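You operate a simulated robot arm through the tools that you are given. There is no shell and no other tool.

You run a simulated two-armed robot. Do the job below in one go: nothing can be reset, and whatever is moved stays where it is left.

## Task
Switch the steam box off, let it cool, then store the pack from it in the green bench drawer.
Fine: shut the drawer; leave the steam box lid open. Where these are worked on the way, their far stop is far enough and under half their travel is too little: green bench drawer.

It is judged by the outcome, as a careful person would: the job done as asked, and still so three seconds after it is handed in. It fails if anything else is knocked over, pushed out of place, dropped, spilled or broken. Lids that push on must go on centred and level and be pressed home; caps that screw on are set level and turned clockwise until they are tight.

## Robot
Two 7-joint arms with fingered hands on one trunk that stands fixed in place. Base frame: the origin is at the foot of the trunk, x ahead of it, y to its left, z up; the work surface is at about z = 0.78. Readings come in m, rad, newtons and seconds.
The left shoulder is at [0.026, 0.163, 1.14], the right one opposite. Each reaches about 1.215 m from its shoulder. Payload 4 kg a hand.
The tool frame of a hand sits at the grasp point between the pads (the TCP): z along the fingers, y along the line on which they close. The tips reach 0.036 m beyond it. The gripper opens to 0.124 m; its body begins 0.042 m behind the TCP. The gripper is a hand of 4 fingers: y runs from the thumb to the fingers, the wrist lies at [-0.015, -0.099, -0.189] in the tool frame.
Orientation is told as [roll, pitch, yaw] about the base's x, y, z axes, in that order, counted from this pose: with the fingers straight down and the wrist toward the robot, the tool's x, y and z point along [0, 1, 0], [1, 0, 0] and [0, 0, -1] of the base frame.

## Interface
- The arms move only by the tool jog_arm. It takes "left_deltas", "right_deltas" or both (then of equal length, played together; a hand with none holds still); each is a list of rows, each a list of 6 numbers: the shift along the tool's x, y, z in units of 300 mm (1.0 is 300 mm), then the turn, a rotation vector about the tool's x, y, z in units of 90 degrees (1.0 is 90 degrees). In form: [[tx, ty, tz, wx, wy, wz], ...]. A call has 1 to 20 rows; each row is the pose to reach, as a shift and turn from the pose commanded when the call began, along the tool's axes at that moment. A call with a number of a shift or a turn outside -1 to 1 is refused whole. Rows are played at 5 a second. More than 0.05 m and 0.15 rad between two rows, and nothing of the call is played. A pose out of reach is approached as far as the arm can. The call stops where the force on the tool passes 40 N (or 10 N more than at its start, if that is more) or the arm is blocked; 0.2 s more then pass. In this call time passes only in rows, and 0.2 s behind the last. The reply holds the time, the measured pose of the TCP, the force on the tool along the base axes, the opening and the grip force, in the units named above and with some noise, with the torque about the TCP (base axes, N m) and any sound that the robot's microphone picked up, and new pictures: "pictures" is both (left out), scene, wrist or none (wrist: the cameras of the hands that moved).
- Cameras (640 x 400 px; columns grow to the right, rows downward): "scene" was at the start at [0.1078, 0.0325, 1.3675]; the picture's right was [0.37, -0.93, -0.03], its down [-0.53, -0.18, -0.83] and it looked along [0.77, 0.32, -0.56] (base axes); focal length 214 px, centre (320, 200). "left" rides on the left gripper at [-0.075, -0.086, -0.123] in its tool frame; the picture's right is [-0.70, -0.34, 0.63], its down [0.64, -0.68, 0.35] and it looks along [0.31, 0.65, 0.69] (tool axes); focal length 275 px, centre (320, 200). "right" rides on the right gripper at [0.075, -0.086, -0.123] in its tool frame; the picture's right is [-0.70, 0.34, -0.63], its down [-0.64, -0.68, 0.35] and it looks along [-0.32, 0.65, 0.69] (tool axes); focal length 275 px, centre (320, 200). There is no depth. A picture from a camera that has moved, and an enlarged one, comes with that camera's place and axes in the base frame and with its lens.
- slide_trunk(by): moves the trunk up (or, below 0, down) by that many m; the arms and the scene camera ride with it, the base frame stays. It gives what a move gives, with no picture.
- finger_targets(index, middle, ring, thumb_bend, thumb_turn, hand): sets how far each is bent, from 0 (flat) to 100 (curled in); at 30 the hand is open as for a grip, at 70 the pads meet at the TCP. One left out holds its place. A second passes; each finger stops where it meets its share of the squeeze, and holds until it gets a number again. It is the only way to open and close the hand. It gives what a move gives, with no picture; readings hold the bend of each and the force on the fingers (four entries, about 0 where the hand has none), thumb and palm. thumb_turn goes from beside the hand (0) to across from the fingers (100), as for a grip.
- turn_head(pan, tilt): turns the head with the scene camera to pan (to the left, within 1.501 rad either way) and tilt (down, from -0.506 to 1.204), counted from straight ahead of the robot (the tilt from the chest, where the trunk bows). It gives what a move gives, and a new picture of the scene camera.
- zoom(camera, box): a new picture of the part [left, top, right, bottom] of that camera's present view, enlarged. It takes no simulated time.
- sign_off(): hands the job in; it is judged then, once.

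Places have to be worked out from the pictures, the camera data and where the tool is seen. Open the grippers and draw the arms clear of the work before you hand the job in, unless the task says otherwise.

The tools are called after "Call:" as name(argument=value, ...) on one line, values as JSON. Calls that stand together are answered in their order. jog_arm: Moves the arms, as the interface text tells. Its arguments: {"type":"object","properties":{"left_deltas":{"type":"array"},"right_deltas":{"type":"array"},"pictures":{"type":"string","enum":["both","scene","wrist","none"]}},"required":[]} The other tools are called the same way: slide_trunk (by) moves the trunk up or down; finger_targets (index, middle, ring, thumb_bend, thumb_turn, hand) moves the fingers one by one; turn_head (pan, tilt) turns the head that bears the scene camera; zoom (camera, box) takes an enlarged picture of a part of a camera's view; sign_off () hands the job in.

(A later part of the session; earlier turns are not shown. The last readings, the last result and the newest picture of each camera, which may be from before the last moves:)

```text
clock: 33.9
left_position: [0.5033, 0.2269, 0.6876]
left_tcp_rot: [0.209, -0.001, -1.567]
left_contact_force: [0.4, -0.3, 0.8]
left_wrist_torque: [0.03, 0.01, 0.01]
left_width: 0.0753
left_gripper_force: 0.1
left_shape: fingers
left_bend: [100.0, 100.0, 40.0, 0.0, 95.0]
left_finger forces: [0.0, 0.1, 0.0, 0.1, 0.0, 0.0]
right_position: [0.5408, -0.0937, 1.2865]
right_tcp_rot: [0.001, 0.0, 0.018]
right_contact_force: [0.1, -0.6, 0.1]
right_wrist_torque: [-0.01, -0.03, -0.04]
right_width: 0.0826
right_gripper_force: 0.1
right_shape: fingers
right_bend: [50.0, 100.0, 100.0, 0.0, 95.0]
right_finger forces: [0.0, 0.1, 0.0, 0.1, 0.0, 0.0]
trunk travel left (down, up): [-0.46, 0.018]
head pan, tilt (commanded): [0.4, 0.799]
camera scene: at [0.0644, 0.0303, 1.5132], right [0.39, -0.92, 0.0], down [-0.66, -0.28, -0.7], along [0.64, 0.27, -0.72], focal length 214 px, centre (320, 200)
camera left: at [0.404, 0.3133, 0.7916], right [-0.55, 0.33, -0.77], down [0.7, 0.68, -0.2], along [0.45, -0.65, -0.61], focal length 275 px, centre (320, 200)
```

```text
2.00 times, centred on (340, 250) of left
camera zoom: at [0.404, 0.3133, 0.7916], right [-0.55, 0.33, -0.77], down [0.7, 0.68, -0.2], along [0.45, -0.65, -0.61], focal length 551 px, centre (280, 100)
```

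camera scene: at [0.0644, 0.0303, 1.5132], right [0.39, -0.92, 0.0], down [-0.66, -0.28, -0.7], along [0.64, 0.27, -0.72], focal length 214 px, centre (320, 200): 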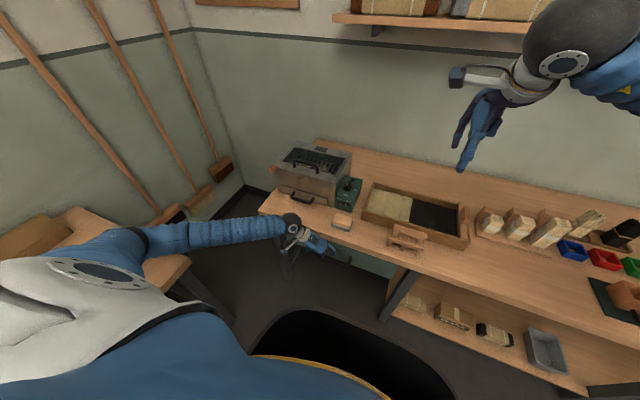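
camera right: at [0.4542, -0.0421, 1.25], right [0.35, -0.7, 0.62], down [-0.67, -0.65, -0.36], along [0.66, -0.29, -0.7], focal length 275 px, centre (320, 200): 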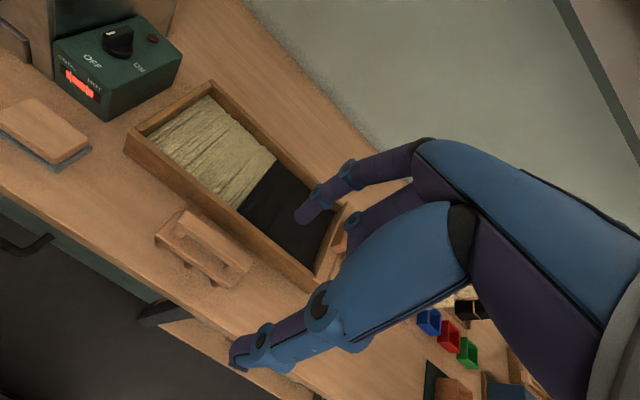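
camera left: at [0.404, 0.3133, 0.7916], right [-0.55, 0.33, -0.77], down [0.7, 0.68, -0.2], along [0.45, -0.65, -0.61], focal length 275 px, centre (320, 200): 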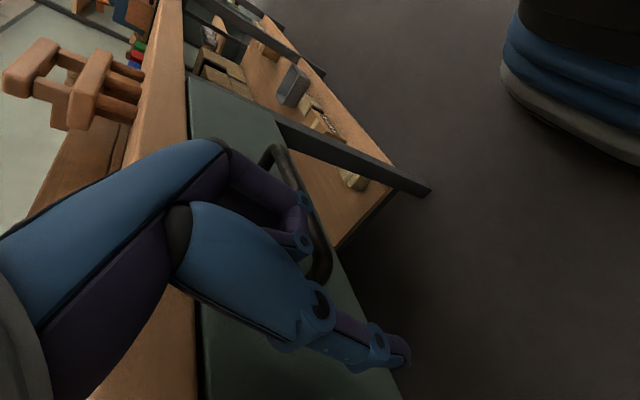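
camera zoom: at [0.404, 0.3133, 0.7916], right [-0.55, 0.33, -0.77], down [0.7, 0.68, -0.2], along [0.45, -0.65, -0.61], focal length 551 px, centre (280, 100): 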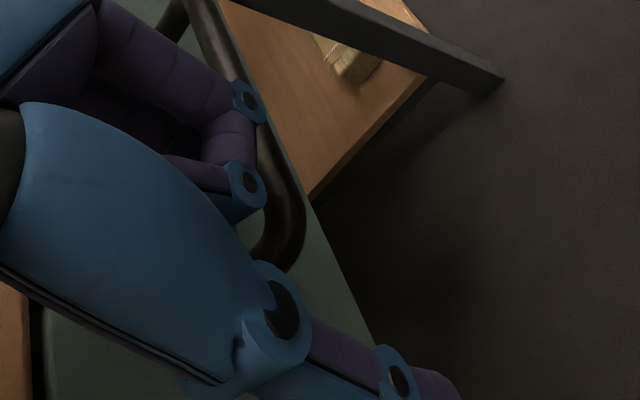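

No contact force and the tip is behind and just below the bar. I'll sink 8 mm deeper, then pull straight back toward the robot a few centimetres and read the force.

Call:
jog_arm(left_deltas=[[0.0055, 0, 0.026, 0, 0, 0], [-0.027, 0, 0.019, 0, 0, 0], [-0.06, 0, 0.012, 0, 0, 0], [-0.092, 0, 0.005, 0, 0, 0], [-0.125, 0, -0.002, 0, 0, 0], [-0.157, 0, -0.009, 0, 0, 0]], pictures="both")

Call:
zoom(camera="scene", box=[270, 210, 390, 285])

```text
clock: 35.3
left_position: [0.4574, 0.2266, 0.6814]
left_tcp_rot: [0.21, -0.002, -1.567]
left_contact_force: [0.0, 0.9, 0.4]
left_wrist_torque: [-0.01, 0.0, 0.07]
left_width: 0.0754
left_gripper_force: 0.4
left_shape: fingers
left_bend: [100.0, 100.0, 41.0, 0.0, 95.0]
left_finger forces: [0.0, 0.0, 0.9, 0.0, 0.1, 0.0]
right_position: [0.5398, -0.0949, 1.2867]
right_tcp_rot: [0.001, -0.001, 0.017]
right_contact_force: [-0.5, -1.2, 0.0]
right_wrist_torque: [0.02, 0.02, 0.0]
right_width: 0.0828
right_gripper_force: 0.0
right_shape: fingers
right_bend: [50.0, 100.0, 100.0, 0.0, 95.0]
right_finger forces: [0.0, 0.0, 0.0, 0.1, 0.1, 0.0]
trunk travel left (down, up): [-0.46, 0.018]
head pan, tilt (commanded): [0.4, 0.799]
camera scene: at [0.0641, 0.0303, 1.5132], right [0.39, -0.92, 0.0], down [-0.66, -0.28, -0.7], along [0.64, 0.27, -0.72], focal length 214 px, centre (320, 200)
camera left: at [0.3572, 0.3121, 0.7854], right [-0.55, 0.33, -0.77], down [0.7, 0.68, -0.2], along [0.45, -0.65, -0.61], focal length 275 px, centre (320, 200)
```

scene: 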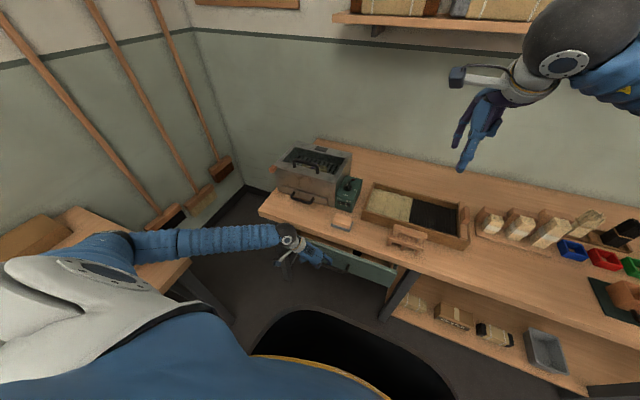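
left: 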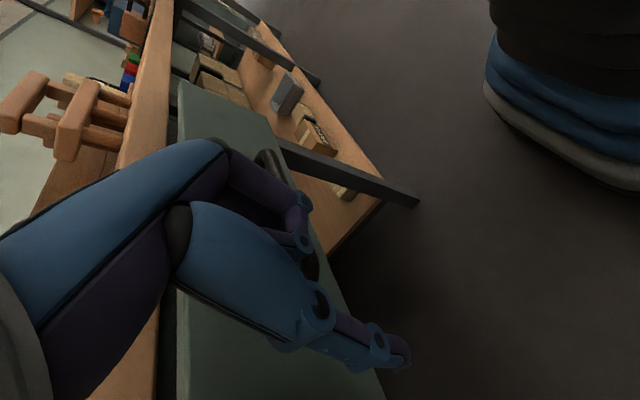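

```text
5.33 times, centred on (330, 248) of scene
camera zoom: at [0.0641, 0.0303, 1.5132], right [0.39, -0.92, 0.0], down [-0.66, -0.28, -0.7], along [0.64, 0.27, -0.72], focal length 1144 px, centre (267, -53)
```

zoom: 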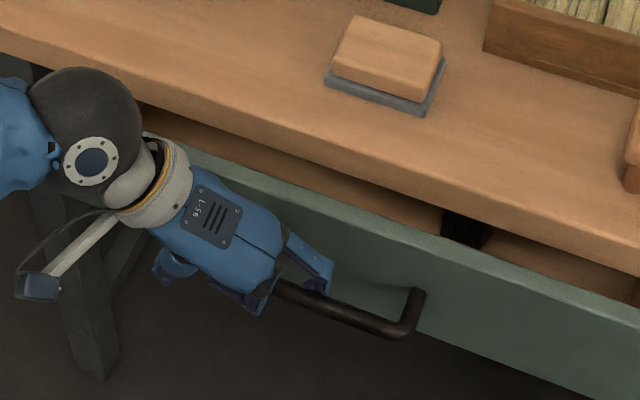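

The drawer slides open easily behind the finger. I'll keep pulling straight back another 0.18 m.

Call:
jog_arm(left_deltas=[[-0.098, 0, -0.021, 0, 0, 0], [-0.196, 0, -0.042, 0, 0, 0], [-0.293, 0, -0.062, 0, 0, 0], [-0.391, 0, -0.083, 0, 0, 0], [-0.489, 0, -0.104, 0, 0, 0], [-0.587, 0, -0.125, 0, 0, 0]], pictures="both")

Call:
zoom(camera="scene", box=[240, 200, 420, 320])

```text
clock: 36.7
left_position: [0.2772, 0.2271, 0.6818]
left_tcp_rot: [0.212, -0.003, -1.568]
left_contact_force: [0.4, 0.6, -0.5]
left_wrist_torque: [0.01, 0.0, 0.0]
left_width: 0.0753
left_gripper_force: 0.1
left_shape: fingers
left_bend: [100.0, 100.0, 40.0, 0.0, 95.0]
left_finger forces: [0.0, 0.0, 0.1, 0.0, 0.0, 0.1]
right_position: [0.5405, -0.0948, 1.2871]
right_tcp_rot: [0.0, -0.002, 0.016]
right_contact_force: [0.2, -0.8, 0.2]
right_wrist_torque: [-0.02, -0.03, -0.01]
right_width: 0.0827
right_gripper_force: 0.1
right_shape: fingers
right_bend: [50.0, 100.0, 100.0, 0.0, 95.0]
right_finger forces: [0.0, 0.1, 0.1, 0.0, 0.1, 0.0]
trunk travel left (down, up): [-0.46, 0.018]
head pan, tilt (commanded): [0.4, 0.799]
camera scene: at [0.0634, 0.0303, 1.5132], right [0.39, -0.92, 0.0], down [-0.66, -0.28, -0.7], along [0.64, 0.27, -0.72], focal length 214 px, centre (320, 200)
camera left: at [0.1768, 0.3121, 0.7857], right [-0.55, 0.33, -0.77], down [0.7, 0.68, -0.2], along [0.46, -0.65, -0.61], focal length 275 px, centre (320, 200)
```

scene: 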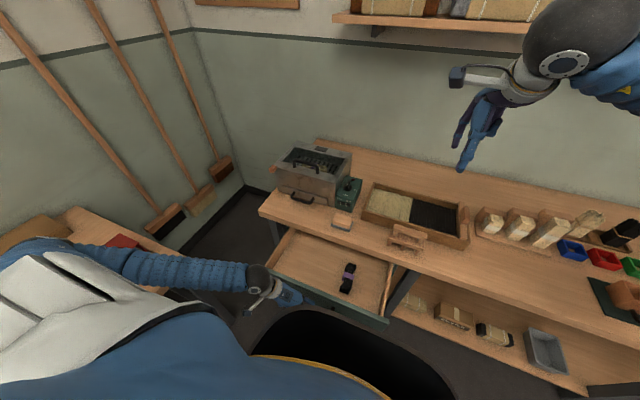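
left: 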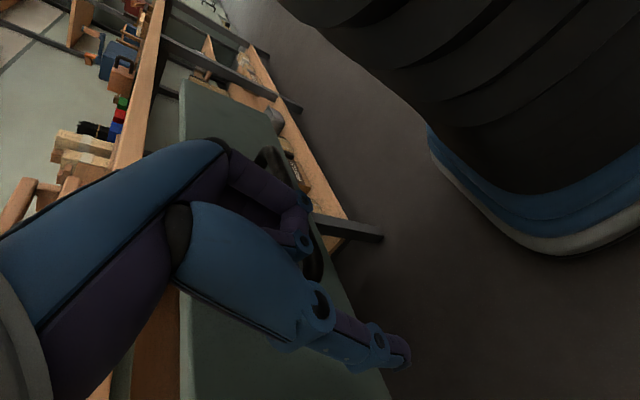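

```text
3.33 times, centred on (330, 260) of scene
camera zoom: at [0.0634, 0.0303, 1.5132], right [0.39, -0.92, 0.0], down [-0.66, -0.28, -0.7], along [0.64, 0.27, -0.72], focal length 715 px, centre (287, 0)
```

zoom: 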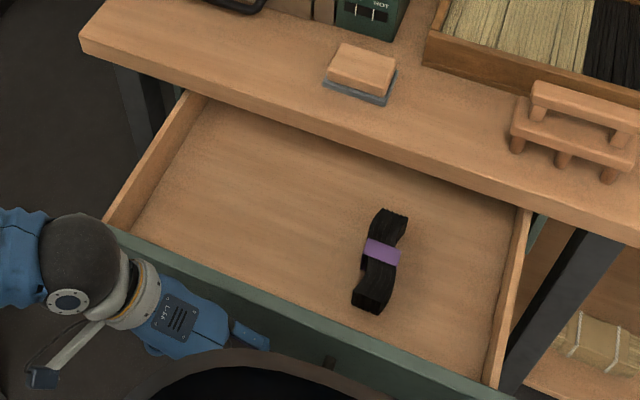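

The drawer is open about 0.225 m and holds one black pack already. I'll pull a little more to see whether it reaches its far stop.

Call:
jog_arm(left_deltas=[[-0.065, 0, -0.014, 0, 0, 0], [-0.13, 0, -0.028, 0, 0, 0], [-0.196, 0, -0.042, 0, 0, 0]], pictures="scene")

Call:
zoom(camera="scene", box=[240, 200, 420, 320])

```text
clock: 37.5
left_position: [0.2169, 0.2275, 0.681]
left_tcp_rot: [0.21, -0.001, -1.568]
left_contact_force: [0.4, 0.0, -0.2]
left_wrist_torque: [0.01, 0.01, 0.0]
left_width: 0.0753
left_gripper_force: 0.2
left_shape: fingers
left_bend: [100.0, 100.0, 40.0, 0.0, 95.0]
left_finger forces: [0.0, 0.0, 0.2, 0.0, 0.0, 0.1]
right_position: [0.5411, -0.0939, 1.2858]
right_tcp_rot: [0.0, -0.001, 0.017]
right_contact_force: [0.4, 0.6, -0.7]
right_wrist_torque: [0.02, -0.01, -0.01]
right_width: 0.0827
right_gripper_force: 0.1
right_shape: fingers
right_bend: [50.0, 100.0, 100.0, 0.0, 95.0]
right_finger forces: [0.0, 0.0, 0.1, 0.1, 0.0, 0.0]
trunk travel left (down, up): [-0.46, 0.018]
head pan, tilt (commanded): [0.4, 0.799]
camera scene: at [0.0639, 0.0302, 1.5132], right [0.39, -0.92, 0.0], down [-0.66, -0.28, -0.7], along [0.64, 0.27, -0.72], focal length 214 px, centre (320, 200)
```

scene: 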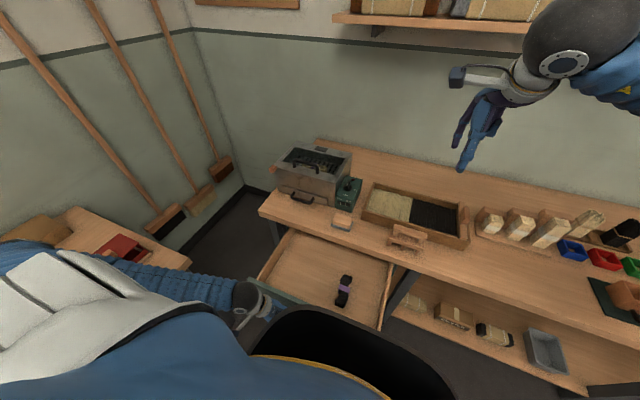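

```text
3.33 times, centred on (330, 260) of scene
camera zoom: at [0.0639, 0.0302, 1.5132], right [0.39, -0.92, 0.0], down [-0.66, -0.28, -0.7], along [0.64, 0.27, -0.72], focal length 715 px, centre (287, 0)
```

zoom: 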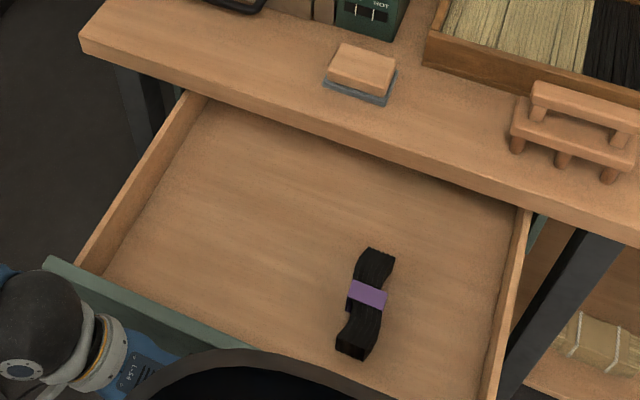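

The drawer is open about 0.286 m and still slides freely, which is far enough. I'll lift the ring finger straight up out of the handle.

Call:
jog_arm(left_deltas=[[0.026, 0, -0.122, 0, 0, 0], [0.052, 0, -0.245, 0, 0, 0], [0.078, 0, -0.367, 0, 0, 0], [0.104, 0, -0.489, 0, 0, 0], [0.13, 0, -0.611, 0, 0, 0]], pictures="scene")

```text
clock: 38.7
left_position: [0.2556, 0.245, 0.8222]
left_tcp_rot: [0.21, -0.002, -1.568]
left_contact_force: [0.5, -0.5, 0.4]
left_wrist_torque: [0.0, -0.01, 0.01]
left_width: 0.0755
left_gripper_force: 0.0
left_shape: fingers
left_bend: [100.0, 100.0, 40.0, 0.0, 95.0]
left_finger forces: [0.0, 0.1, 0.1, 0.0, 0.0, 0.1]
left hand out of reach, approached as far as the arm can: row 3, 4, 5
right_position: [0.5418, -0.0938, 1.2875]
right_tcp_rot: [0.0, 0.0, 0.018]
right_contact_force: [0.3, 0.3, -0.1]
right_wrist_torque: [0.03, 0.03, 0.0]
right_width: 0.0825
right_gripper_force: 0.1
right_shape: fingers
right_bend: [50.0, 100.0, 100.0, 0.0, 95.0]
right_finger forces: [0.0, 0.1, 0.0, 0.1, 0.1, 0.0]
trunk travel left (down, up): [-0.46, 0.018]
head pan, tilt (commanded): [0.4, 0.799]
camera scene: at [0.0647, 0.0301, 1.5132], right [0.39, -0.92, 0.0], down [-0.66, -0.28, -0.7], along [0.64, 0.27, -0.72], focal length 214 px, centre (320, 200)
```

scene: 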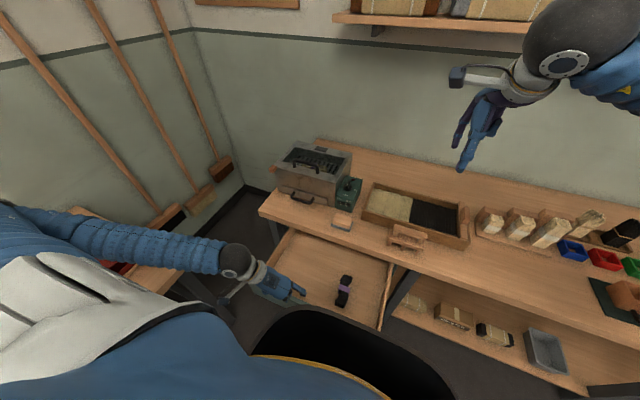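

The left hand is clear above the open drawer. I'll reopen it to a normal grip shape, move the left hand up toward the steam box, and turn it back to fingers forward-and-down.

Call:
jog_arm(left_deltas=[[0.079, -0.062, -0.049, -0.0167, 0.0167, -0.0821], [0.159, -0.124, -0.098, -0.0334, 0.0334, -0.1642], [0.238, -0.186, -0.147, -0.0501, 0.0501, -0.2463], [0.318, -0.247, -0.196, -0.0668, 0.0668, -0.3284], [0.397, -0.309, -0.245, -0.0835, 0.0835, -0.4105], [0.477, -0.371, -0.294, -0.1003, 0.1003, -0.4927], [0.556, -0.433, -0.343, -0.117, 0.117, -0.5748], [0.635, -0.495, -0.392, -0.1337, 0.1337, -0.6569], [0.715, -0.557, -0.441, -0.1504, 0.1504, -0.739], [0.794, -0.618, -0.49, -0.1671, 0.1671, -0.8211], [0.874, -0.68, -0.539, -0.1838, 0.1838, -0.9032], [0.953, -0.742, -0.588, -0.2005, 0.2005, -0.9853]], pictures="none")

Call:
finger_targets(hand="left", index=40, middle=40, ring=40, thumb_bend=35, thumb_turn=100)

Call:
turn_head(pan=0.5, tilt=0.6)

```text
clock: 41.3
left_position: [0.4969, 0.4682, 1.0529]
left_tcp_rot: [-0.003, -0.614, 0.007]
left_contact_force: [-0.4, -0.7, 0.1]
left_wrist_torque: [0.0, -0.01, 0.03]
left_width: 0.0754
left_gripper_force: 0.1
left_shape: fingers
left_bend: [100.0, 100.0, 40.0, 0.0, 95.0]
left_finger forces: [0.1, 0.0, 0.0, 0.0, 0.0, 0.0]
left hand out of reach, approached as far as the arm can: row 1, 2
right_position: [0.5402, -0.0947, 1.2873]
right_tcp_rot: [0.0, 0.001, 0.018]
right_contact_force: [-0.8, -0.1, 0.4]
right_wrist_torque: [-0.03, 0.0, -0.01]
right_width: 0.0825
right_gripper_force: 0.1
right_shape: fingers
right_bend: [50.0, 100.0, 100.0, 0.0, 95.0]
right_finger forces: [0.1, 0.0, 0.1, 0.0, 0.0, 0.0]
trunk travel left (down, up): [-0.46, 0.018]
head pan, tilt (commanded): [0.4, 0.799]
```

```text
clock: 42.3
left_position: [0.496, 0.4692, 1.053]
left_tcp_rot: [-0.002, -0.614, 0.004]
left_contact_force: [0.8, 0.1, 0.0]
left_wrist_torque: [-0.03, -0.02, 0.0]
left_width: 0.1002
left_gripper_force: 0.0
left_shape: fingers
left_bend: [40.0, 40.0, 40.0, 35.0, 98.0]
left_finger forces: [0.1, 0.0, 0.0, 0.1, 0.0, 0.0]
right_position: [0.5411, -0.0937, 1.2876]
right_tcp_rot: [0.0, 0.0, 0.017]
right_contact_force: [0.5, -0.9, -0.3]
right_wrist_torque: [0.05, -0.01, 0.01]
right_width: 0.0826
right_gripper_force: 0.1
right_shape: fingers
right_bend: [50.0, 100.0, 100.0, 0.0, 95.0]
right_finger forces: [0.0, 0.1, 0.1, 0.0, 0.0, 0.0]
trunk travel left (down, up): [-0.46, 0.018]
head pan, tilt (commanded): [0.4, 0.799]
```

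```text
clock: 43.1
left_position: [0.4943, 0.4687, 1.0526]
left_tcp_rot: [-0.001, -0.612, 0.003]
left_contact_force: [0.3, -0.1, 0.0]
left_wrist_torque: [0.02, -0.01, -0.02]
left_width: 0.1006
left_gripper_force: 0.1
left_shape: fingers
left_bend: [40.0, 40.0, 40.0, 35.0, 98.0]
left_finger forces: [0.0, 0.1, 0.0, 0.0, 0.0, 0.0]
right_position: [0.5404, -0.0945, 1.287]
right_tcp_rot: [0.0, -0.001, 0.018]
right_contact_force: [-0.6, -1.3, 1.3]
right_wrist_torque: [-0.01, 0.02, 0.0]
right_width: 0.0825
right_gripper_force: 0.0
right_shape: fingers
right_bend: [50.0, 100.0, 100.0, 0.0, 95.0]
right_finger forces: [0.0, 0.0, 0.0, 0.0, 0.0, 0.0]
trunk travel left (down, up): [-0.46, 0.018]
head pan, tilt (commanded): [0.499, 0.6]
camera scene: at [0.0674, 0.0412, 1.53], right [0.48, -0.88, 0.0], down [-0.5, -0.27, -0.82], along [0.72, 0.39, -0.57], focal length 214 px, centre (320, 200)
```

scene: 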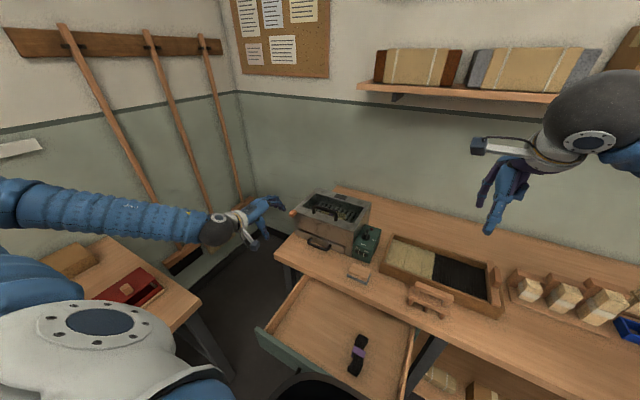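

The left hand is at (0.494, 0.469, 1.053), pitched 35°. I'll zoom on the steam box to fix the place of the wooden tab on the lid's front-left corner.

Call:
zoom(camera="scene", box=[270, 175, 390, 265])

Call:
zoom(camera="scene", box=[280, 185, 328, 225])

Call:
jog_arm(left_deltas=[[0, 0, 0, 0, 0, 0]], pictures="wrist")

```text
4.44 times, centred on (330, 220) of scene
camera zoom: at [0.0674, 0.0412, 1.53], right [0.48, -0.88, 0.0], down [-0.5, -0.27, -0.82], along [0.72, 0.39, -0.57], focal length 953 px, centre (276, 111)
```

zoom: 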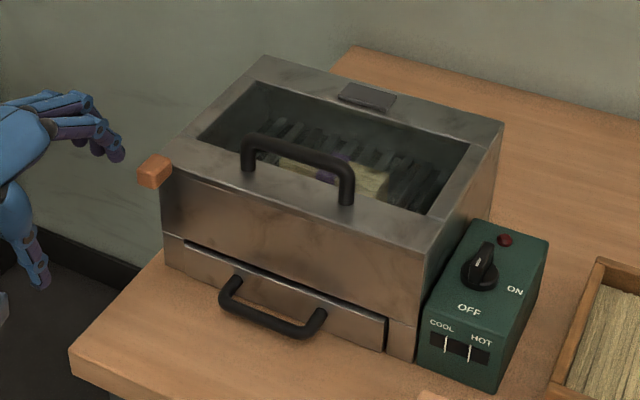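

```text
10.00 times, centred on (304, 205) of scene
camera zoom: at [0.0674, 0.0412, 1.53], right [0.48, -0.88, 0.0], down [-0.5, -0.27, -0.82], along [0.72, 0.39, -0.57], focal length 2145 px, centre (480, 150)
```

zoom: 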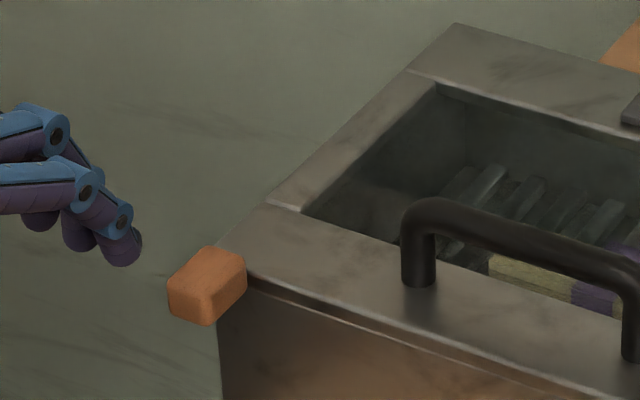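

```text
clock: 43.5
left_position: [0.496, 0.4689, 1.0536]
left_tcp_rot: [-0.002, -0.612, 0.004]
left_contact_force: [0.1, 0.9, -0.3]
left_wrist_torque: [-0.01, 0.0, 0.0]
left_width: 0.1004
left_gripper_force: 0.1
left_shape: fingers
left_bend: [40.0, 40.0, 40.0, 35.0, 98.0]
left_finger forces: [0.0, 0.1, 0.1, 0.1, 0.0, 0.0]
right_position: [0.5411, -0.0955, 1.2864]
right_tcp_rot: [0.001, -0.002, 0.018]
right_contact_force: [-0.2, 0.6, -0.5]
right_wrist_torque: [0.02, 0.01, -0.06]
right_width: 0.0826
right_gripper_force: 0.1
right_shape: fingers
right_bend: [50.0, 100.0, 100.0, 0.0, 95.0]
right_finger forces: [0.0, 0.1, 0.0, 0.0, 0.0, 0.0]
trunk travel left (down, up): [-0.46, 0.018]
head pan, tilt (commanded): [0.499, 0.6]
camera left: at [0.3539, 0.3931, 1.1038], right [0.09, -0.7, -0.71], down [-0.36, 0.64, -0.68], along [0.93, 0.32, -0.19], focal length 275 px, centre (320, 200)
```

left: 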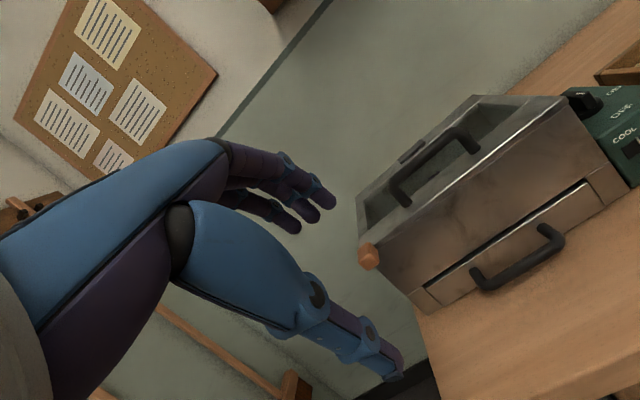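

Triangulating the tab gives about (0.683, 0.517, 0.925), which suggests it sits at the lid's front-left corner, perhaps sticking out forward. I'll zoom the left wrist camera to see how it is attached.

Call:
zoom(camera="left", box=[330, 80, 490, 300])

Call:
zoom(camera="left", box=[345, 230, 409, 280])

```text
1.82 times, centred on (410, 190) of left
camera zoom: at [0.3539, 0.3931, 1.1038], right [0.09, -0.7, -0.71], down [-0.36, 0.64, -0.68], along [0.93, 0.32, -0.19], focal length 500 px, centre (156, 218)
```

zoom: 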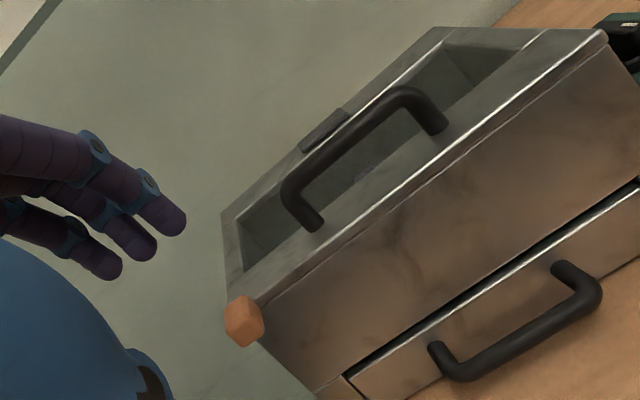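

```text
8.00 times, centred on (377, 255) of left
camera zoom: at [0.3539, 0.3931, 1.1038], right [0.09, -0.7, -0.71], down [-0.36, 0.64, -0.68], along [0.93, 0.32, -0.19], focal length 2202 px, centre (-136, -240)
```

zoom: 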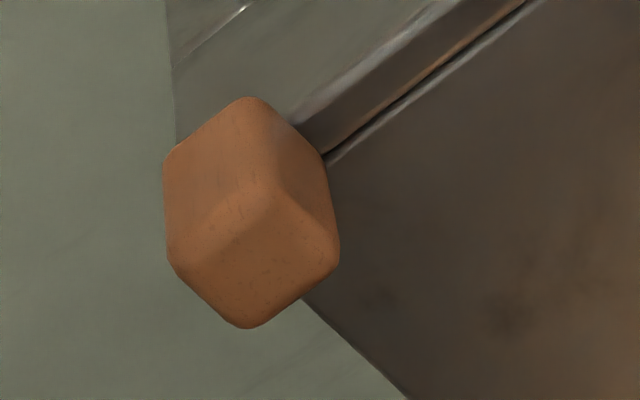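

The tab sticks out forward at the lid's front-left corner, so I can lift it from underneath with flat fingers and then push the lid back. I'll flatten the left fingers and look at the shape.

Call:
finger_targets(hand="left", index=5, middle=5, ring=5, thumb_bend=10, thumb_turn=100)

Call:
jog_arm(left_deltas=[[0.05, 0, 0, -0.06, 0, 0], [0.1, 0, 0, -0.12, 0, 0], [0.14, 0, 0, -0.18, 0, 0], [0.18, 0, 0, -0.25, 0, 0]], pictures="both")

Call:
zoom(camera="scene", box=[200, 160, 328, 240])

```text
clock: 44.5
left_position: [0.4963, 0.4687, 1.0534]
left_tcp_rot: [-0.003, -0.61, 0.003]
left_contact_force: [-0.3, 0.8, -0.4]
left_wrist_torque: [0.01, 0.02, -0.03]
left_width: 0.162
left_gripper_force: 0.1
left_shape: fingers
left_bend: [5.0, 5.0, 5.0, 10.0, 96.0]
left_finger forces: [0.1, 0.0, 0.1, 0.1, 0.1, 0.0]
right_position: [0.5401, -0.0953, 1.2863]
right_tcp_rot: [0.0, -0.002, 0.017]
right_contact_force: [0.5, 0.0, -0.1]
right_wrist_torque: [0.0, 0.0, 0.03]
right_width: 0.0825
right_gripper_force: 0.0
right_shape: fingers
right_bend: [50.0, 100.0, 100.0, 0.0, 95.0]
right_finger forces: [0.1, 0.0, 0.0, 0.0, 0.1, 0.0]
trunk travel left (down, up): [-0.46, 0.018]
head pan, tilt (commanded): [0.499, 0.6]
```

```text
clock: 45.5
left_position: [0.4947, 0.5227, 1.0537]
left_tcp_rot: [-0.005, -1.007, 0.006]
left_contact_force: [-0.5, -0.2, 0.0]
left_wrist_torque: [-0.03, 0.01, -0.04]
left_width: 0.162
left_gripper_force: 0.0
left_shape: fingers
left_bend: [5.0, 5.0, 5.0, 10.0, 96.0]
left_finger forces: [0.0, 0.0, 0.1, 0.0, 0.1, 0.1]
right_position: [0.5408, -0.0938, 1.286]
right_tcp_rot: [-0.002, 0.001, 0.017]
right_contact_force: [0.4, 0.7, 0.2]
right_wrist_torque: [-0.01, -0.02, -0.02]
right_width: 0.0826
right_gripper_force: 0.0
right_shape: fingers
right_bend: [50.0, 100.0, 100.0, 0.0, 95.0]
right_finger forces: [0.0, 0.1, 0.0, 0.0, 0.0, 0.1]
trunk travel left (down, up): [-0.46, 0.018]
head pan, tilt (commanded): [0.499, 0.6]
camera scene: at [0.0677, 0.0419, 1.53], right [0.48, -0.88, 0.0], down [-0.5, -0.27, -0.82], along [0.72, 0.39, -0.57], focal length 214 px, centre (320, 200)
camera left: at [0.3457, 0.447, 1.0463], right [0.36, -0.7, -0.62], down [-0.07, 0.64, -0.76], along [0.93, 0.32, 0.18], focal length 275 px, centre (320, 200)
```

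scene: 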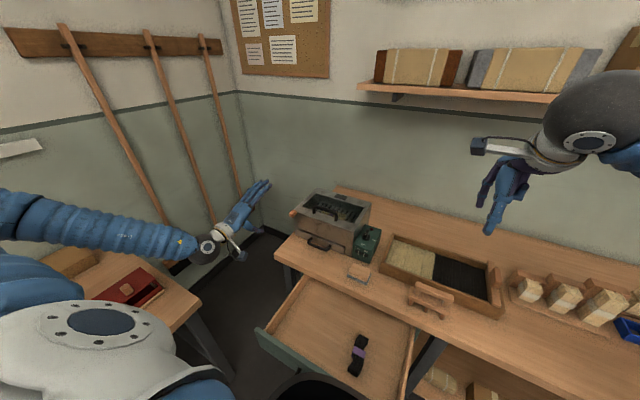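
left: 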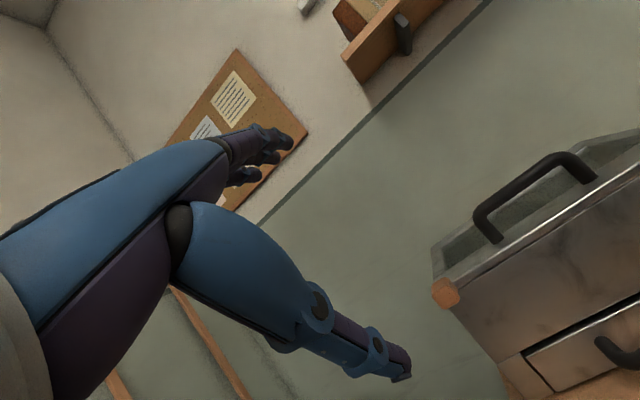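

```text
5.00 times, centred on (264, 200) of scene
camera zoom: at [0.0677, 0.0419, 1.53], right [0.48, -0.88, 0.0], down [-0.5, -0.27, -0.82], along [0.72, 0.39, -0.57], focal length 1072 px, centre (600, 200)
```

zoom: 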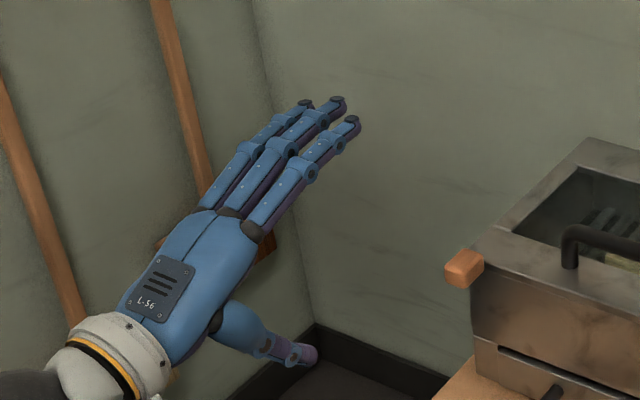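

The flat fingers lie horizontal at this pitch, with the index tip at TCP+(0.073, −0.006, 0.081). I'll yaw the hand 40° inward and bring it down left of the tab, beyond the bench's left end so the thumb hangs clear.

Call:
jog_arm(left_deltas=[[0.054, -0.061, 0.0945, 0, -0.0626, 0.0396], [0.108, -0.122, 0.189, 0, -0.1252, 0.0791], [0.162, -0.183, 0.2835, 0, -0.1878, 0.1187], [0.216, -0.244, 0.378, 0, -0.2503, 0.1582], [0.27, -0.305, 0.4725, 0, -0.3129, 0.1978], [0.324, -0.366, 0.567, 0, -0.3755, 0.2373]], pictures="both")

Call:
zoom(camera="scene", box=[220, 170, 348, 250])

```text
clock: 47.1
left_position: [0.4423, 0.4746, 0.7453]
left_tcp_rot: [-0.222, -0.904, -0.265]
left_contact_force: [-0.7, -0.7, -0.3]
left_wrist_torque: [0.04, 0.01, -0.03]
left_width: 0.1621
left_gripper_force: 0.1
left_shape: fingers
left_bend: [5.0, 5.0, 5.0, 10.0, 96.0]
left_finger forces: [0.0, 0.0, 0.0, 0.0, 0.0, 0.0]
left hand out of reach, approached as far as the arm can: row 3, 4, 5, 6
right_position: [0.54, -0.0953, 1.2867]
right_tcp_rot: [0.001, -0.003, 0.018]
right_contact_force: [-0.3, 0.1, -0.2]
right_wrist_torque: [0.04, 0.0, 0.01]
right_width: 0.0826
right_gripper_force: 0.1
right_shape: fingers
right_bend: [50.0, 100.0, 100.0, 0.0, 95.0]
right_finger forces: [0.1, 0.0, 0.0, 0.1, 0.0, 0.1]
trunk travel left (down, up): [-0.46, 0.018]
head pan, tilt (commanded): [0.499, 0.6]
stopped in row 6 (left hand): the arm was blocked; the commanded pose is now the measured one
camera scene: at [0.0684, 0.04, 1.5302], right [0.48, -0.88, 0.0], down [-0.5, -0.27, -0.82], along [0.72, 0.39, -0.57], focal length 214 px, centre (320, 200)
camera left: at [0.2747, 0.4723, 0.7623], right [-0.06, -0.83, -0.55], down [0.1, 0.54, -0.83], along [0.99, -0.11, 0.05], focal length 275 px, centre (320, 200)
```

scene: 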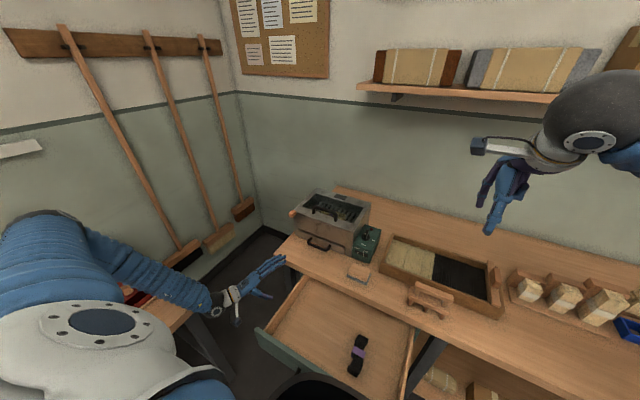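
left: 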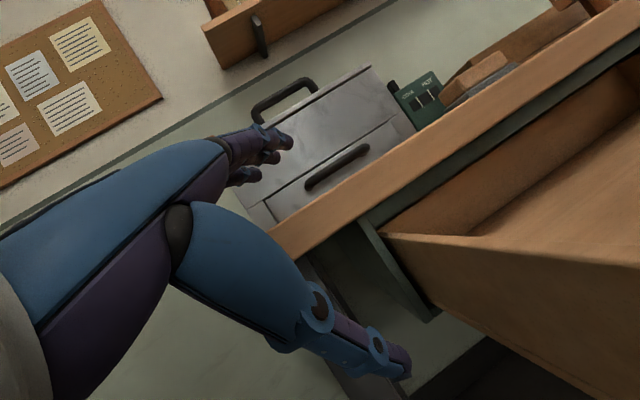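

```text
5.00 times, centred on (284, 210) of scene
camera zoom: at [0.0684, 0.04, 1.5302], right [0.48, -0.88, 0.0], down [-0.5, -0.27, -0.82], along [0.72, 0.39, -0.57], focal length 1072 px, centre (500, 150)
```

zoom: 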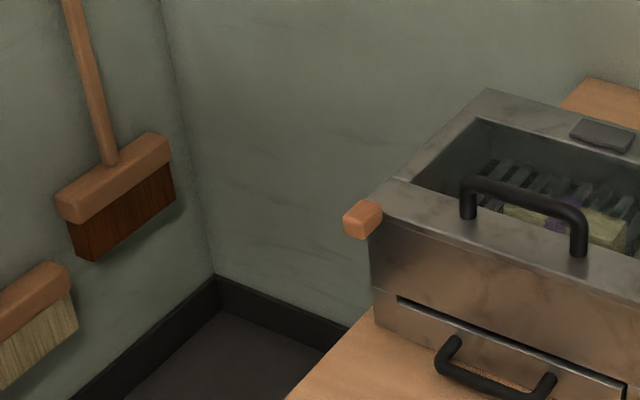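

The arm couldn't take that pose and swung lower than intended, stopping at (0.442, 0.475, 0.745) with no hand force. I'll look left to check that the forearm and elbow aren't touching the side table.

Call:
turn_head(pan=1.1, tilt=0.7)

```text
clock: 48.1
left_position: [0.4406, 0.4747, 0.7453]
left_tcp_rot: [-0.224, -0.903, -0.266]
left_contact_force: [-0.1, 0.7, -0.3]
left_wrist_torque: [-0.04, -0.01, -0.01]
left_width: 0.1621
left_gripper_force: 0.0
left_shape: fingers
left_bend: [5.0, 5.0, 5.0, 10.0, 96.0]
left_finger forces: [0.0, 0.1, 0.0, 0.0, 0.1, 0.0]
right_position: [0.541, -0.094, 1.2861]
right_tcp_rot: [0.0, -0.001, 0.017]
right_contact_force: [-0.2, 0.2, 0.2]
right_wrist_torque: [-0.02, 0.02, 0.0]
right_width: 0.0827
right_gripper_force: 0.0
right_shape: fingers
right_bend: [50.0, 100.0, 100.0, 0.0, 95.0]
right_finger forces: [0.0, 0.1, 0.0, 0.1, 0.0, 0.1]
trunk travel left (down, up): [-0.46, 0.018]
head pan, tilt (commanded): [1.1, 0.7]
camera scene: at [0.0287, 0.0745, 1.5215], right [0.89, -0.46, 0.0], down [-0.29, -0.57, -0.76], along [0.35, 0.68, -0.64], focal length 214 px, centre (320, 200)
```

scene: 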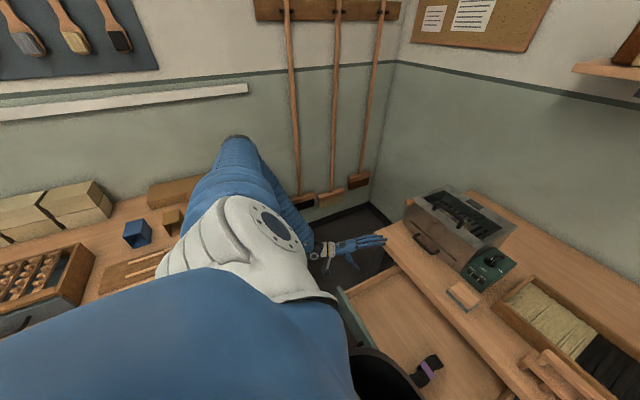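

The elbow is out high to the left and nothing on the side table looks disturbed. I'll lift the left hand straight up and back to the earlier good pose, fingers forward with no yaw.

Call:
jog_arm(left_deltas=[[-0.005, 0.07, -0.091, 0, 0, 0], [-0.01, 0.141, -0.183, 0, 0, 0], [-0.015, 0.211, -0.274, -0.01, 0.028, -0.008], [0.0005, 0.324, -0.322, -0.025, 0.071, -0.021], [0.016, 0.437, -0.371, -0.04, 0.113, -0.034], [0.0315, 0.55, -0.419, -0.056, 0.155, -0.047], [0.047, 0.662, -0.467, -0.071, 0.198, -0.06], [0.0625, 0.775, -0.516, -0.087, 0.24, -0.072], [0.078, 0.888, -0.564, -0.102, 0.2825, -0.0849]], pictures="scene")

```text
clock: 50.1
left_position: [0.4955, 0.5245, 1.0524]
left_tcp_rot: [0.001, -1.049, 0.003]
left_contact_force: [0.6, -0.8, 0.3]
left_wrist_torque: [-0.01, 0.02, 0.02]
left_width: 0.1621
left_gripper_force: 0.1
left_shape: fingers
left_bend: [5.0, 5.0, 5.0, 10.0, 96.0]
left_finger forces: [0.1, 0.0, 0.0, 0.0, 0.0, 0.0]
right_position: [0.5407, -0.0949, 1.2869]
right_tcp_rot: [0.001, -0.003, 0.019]
right_contact_force: [-0.1, -0.3, 0.4]
right_wrist_torque: [0.0, -0.02, 0.0]
right_width: 0.0825
right_gripper_force: 0.0
right_shape: fingers
right_bend: [50.0, 100.0, 100.0, 0.0, 95.0]
right_finger forces: [0.0, 0.0, 0.0, 0.1, 0.0, 0.0]
trunk travel left (down, up): [-0.46, 0.018]
head pan, tilt (commanded): [1.1, 0.7]
camera scene: at [0.0282, 0.0741, 1.5215], right [0.89, -0.45, 0.0], down [-0.29, -0.57, -0.76], along [0.35, 0.68, -0.64], focal length 214 px, centre (320, 200)
```

scene: 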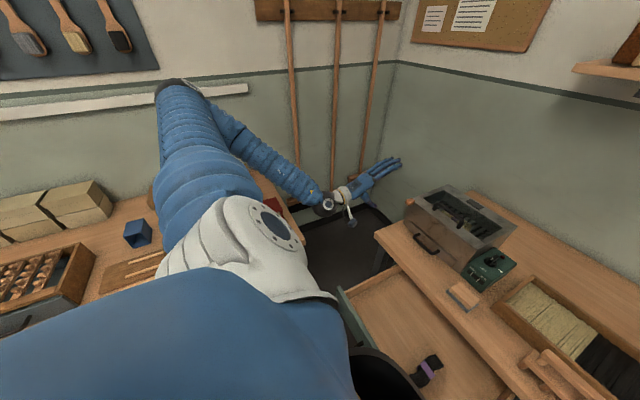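

Back at (0.496, 0.525, 1.052) with fingers forward. New plan: pinch the tab vertically (fingers above, thumb below) and swing the hand with the lid. I'll open the hand and move it in front of the tab.

Call:
finger_targets(hand="left", index=40, middle=40, ring=40, thumb_bend=35, thumb_turn=100)

Call:
turn_head(pan=0.6, tilt=0.6)

Call:
jog_arm(left_deltas=[[-0.005, -0.033, 0.0994, -0.0444, 0, 0], [-0.01, -0.066, 0.1988, -0.0888, 0, 0], [-0.015, -0.099, 0.2982, -0.1332, 0, 0], [-0.02, -0.132, 0.3976, -0.1776, 0, 0], [-0.025, -0.165, 0.497, -0.222, 0, 0]], pictures="both")

Call:
zoom(camera="scene", box=[240, 180, 368, 260])

```text
clock: 51.1
left_position: [0.4958, 0.5238, 1.0531]
left_tcp_rot: [0.002, -1.048, 0.002]
left_contact_force: [0.0, -0.9, -1.2]
left_wrist_torque: [0.0, -0.02, -0.02]
left_width: 0.1007
left_gripper_force: 0.0
left_shape: fingers
left_bend: [40.0, 40.0, 40.0, 35.0, 98.0]
left_finger forces: [0.0, 0.0, 0.0, 0.1, 0.0, 0.0]
right_position: [0.541, -0.095, 1.2876]
right_tcp_rot: [0.0, -0.002, 0.018]
right_contact_force: [0.6, 0.4, 0.2]
right_wrist_torque: [0.0, 0.0, -0.02]
right_width: 0.0826
right_gripper_force: 0.1
right_shape: fingers
right_bend: [50.0, 100.0, 100.0, 0.0, 95.0]
right_finger forces: [0.0, 0.0, 0.0, 0.0, 0.1, 0.0]
trunk travel left (down, up): [-0.46, 0.018]
head pan, tilt (commanded): [1.1, 0.7]
```

```text
clock: 52.0
left_position: [0.4947, 0.5245, 1.0534]
left_tcp_rot: [-0.002, -1.046, 0.003]
left_contact_force: [-0.4, -0.6, 0.7]
left_wrist_torque: [0.02, -0.02, -0.02]
left_width: 0.1005
left_gripper_force: 0.1
left_shape: fingers
left_bend: [40.0, 40.0, 40.0, 35.0, 98.0]
left_finger forces: [0.0, 0.1, 0.0, 0.0, 0.0, 0.0]
right_position: [0.5403, -0.0936, 1.2867]
right_tcp_rot: [-0.001, -0.001, 0.018]
right_contact_force: [-0.4, 0.7, 0.0]
right_wrist_torque: [0.01, 0.01, -0.01]
right_width: 0.0828
right_gripper_force: 0.0
right_shape: fingers
right_bend: [50.0, 100.0, 100.0, 0.0, 95.0]
right_finger forces: [0.1, 0.0, 0.0, 0.0, 0.1, 0.0]
trunk travel left (down, up): [-0.46, 0.018]
head pan, tilt (commanded): [0.6, 0.6]
camera scene: at [0.0628, 0.0489, 1.53], right [0.57, -0.82, 0.0], down [-0.47, -0.32, -0.82], along [0.68, 0.47, -0.57], focal length 214 px, centre (320, 200)
```

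scene: 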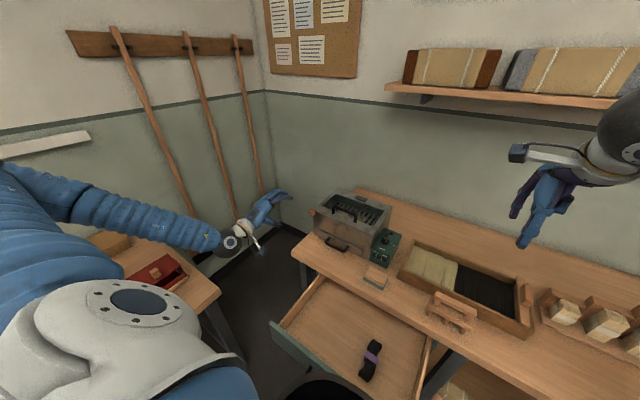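

```text
clock: 53.2
left_position: [0.6019, 0.5165, 0.9363]
left_tcp_rot: [0.001, -1.397, 0.0]
left_contact_force: [-0.3, -0.1, 0.6]
left_wrist_torque: [0.01, -0.02, -0.01]
left_width: 0.1004
left_gripper_force: 0.1
left_shape: fingers
left_bend: [40.0, 40.0, 40.0, 35.0, 98.0]
left_finger forces: [0.0, 0.0, 0.0, 0.0, 0.0, 0.0]
right_position: [0.5407, -0.0941, 1.2864]
right_tcp_rot: [0.002, -0.001, 0.017]
right_contact_force: [0.9, 0.0, -0.6]
right_wrist_torque: [-0.01, -0.01, 0.03]
right_width: 0.0826
right_gripper_force: 0.0
right_shape: fingers
right_bend: [50.0, 100.0, 100.0, 0.0, 95.0]
right_finger forces: [0.0, 0.0, 0.0, 0.1, 0.0, 0.0]
trunk travel left (down, up): [-0.46, 0.018]
head pan, tilt (commanded): [0.6, 0.6]
camera scene: at [0.0635, 0.0494, 1.5299], right [0.57, -0.82, 0.0], down [-0.47, -0.32, -0.82], along [0.68, 0.47, -0.57], focal length 214 px, centre (320, 200)
camera left: at [0.4649, 0.441, 0.873], right [0.57, -0.69, -0.44], down [0.22, 0.65, -0.73], along [0.79, 0.32, 0.52], focal length 275 px, centre (320, 200)
```

scene: 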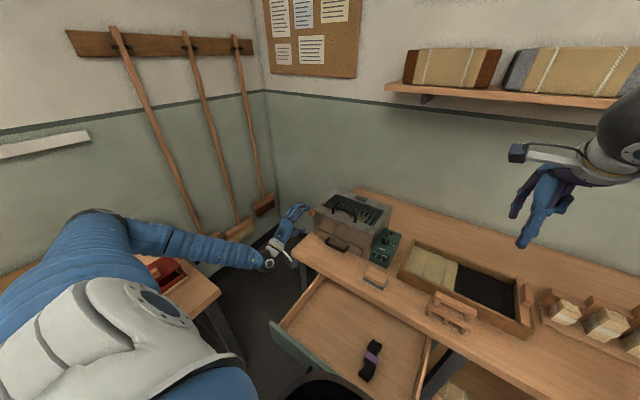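
left: 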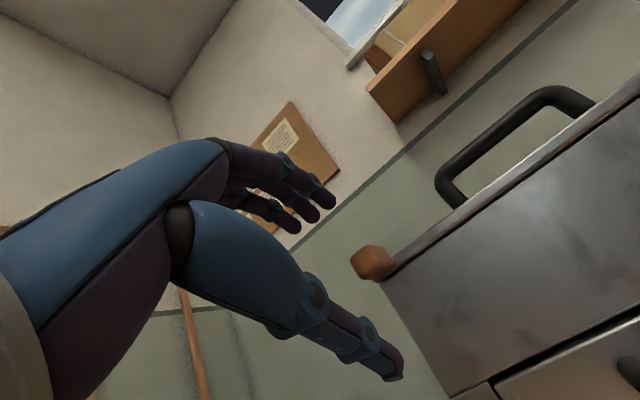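

```text
5.00 times, centred on (304, 220) of scene
camera zoom: at [0.0635, 0.0494, 1.5299], right [0.57, -0.82, 0.0], down [-0.47, -0.32, -0.82], along [0.68, 0.47, -0.57], focal length 1072 px, centre (400, 100)
```

zoom: 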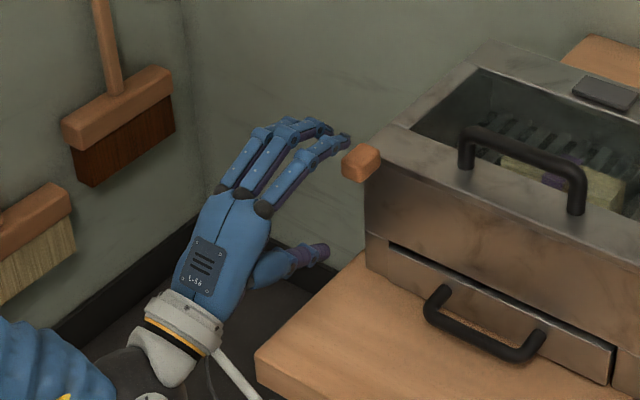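

The tab sits right in the mouth of the hand, about 80 mm ahead of the TCP. I'll advance 48 mm so it is between the distal pads, then close gently.

Call:
jog_arm(left_deltas=[[0, 0.004, 0.08, 0, 0, 0], [0, 0.008, 0.161, 0, 0, 0]], pictures="both")

Call:
zoom(camera="left", box=[220, 120, 460, 400])

Call:
zoom(camera="scene", box=[270, 190, 350, 240])

```text
clock: 53.8
left_position: [0.6471, 0.5144, 0.9314]
left_tcp_rot: [-0.005, -1.395, 0.007]
left_contact_force: [0.2, -0.5, 0.5]
left_wrist_torque: [0.02, -0.01, -0.01]
left_width: 0.1007
left_gripper_force: 0.0
left_shape: fingers
left_bend: [40.0, 40.0, 40.0, 35.0, 98.0]
left_finger forces: [0.1, 0.0, 0.1, 0.0, 0.1, 0.0]
right_position: [0.5404, -0.0935, 1.286]
right_tcp_rot: [0.001, -0.001, 0.019]
right_contact_force: [0.0, 0.6, -0.4]
right_wrist_torque: [-0.03, 0.01, 0.0]
right_width: 0.0827
right_gripper_force: 0.1
right_shape: fingers
right_bend: [50.0, 100.0, 100.0, 0.0, 95.0]
right_finger forces: [0.1, 0.0, 0.0, 0.0, 0.0, 0.0]
trunk travel left (down, up): [-0.46, 0.018]
head pan, tilt (commanded): [0.6, 0.6]
camera scene: at [0.063, 0.049, 1.53], right [0.56, -0.83, 0.0], down [-0.47, -0.32, -0.82], along [0.68, 0.47, -0.57], focal length 214 px, centre (320, 200)
camera left: at [0.5104, 0.4394, 0.8679], right [0.57, -0.7, -0.44], down [0.22, 0.64, -0.73], along [0.79, 0.32, 0.52], focal length 275 px, centre (320, 200)
```

scene: 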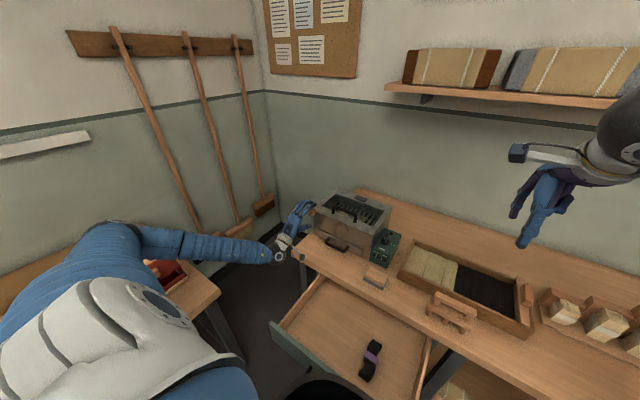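
left: 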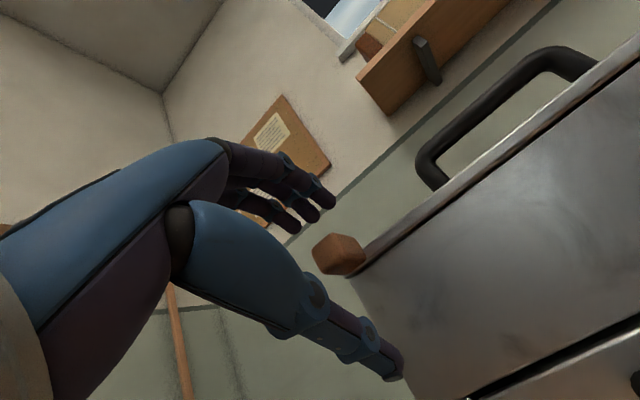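

```text
1.43 times, centred on (340, 260) of left
camera zoom: at [0.5104, 0.4394, 0.8679], right [0.57, -0.7, -0.44], down [0.22, 0.64, -0.73], along [0.79, 0.32, 0.52], focal length 393 px, centre (291, 114)
```

zoom: 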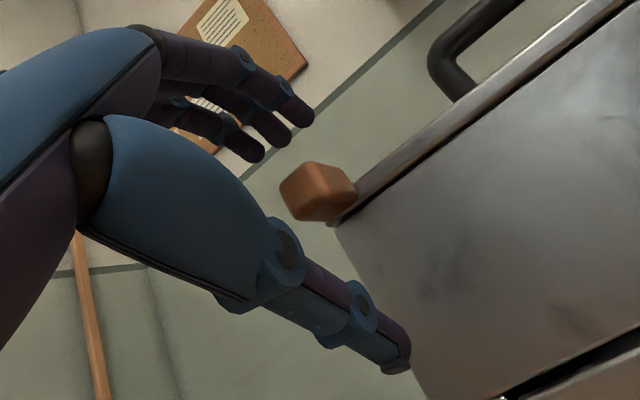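

```text
8.00 times, centred on (310, 215) of scene
camera zoom: at [0.063, 0.049, 1.53], right [0.56, -0.83, 0.0], down [-0.47, -0.32, -0.82], along [0.68, 0.47, -0.57], focal length 1716 px, centre (400, 80)
```

zoom: 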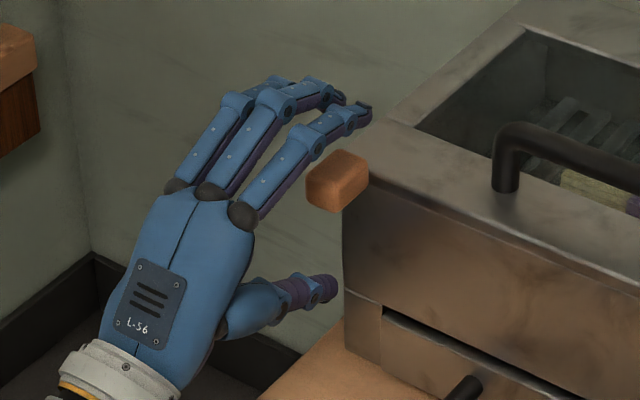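

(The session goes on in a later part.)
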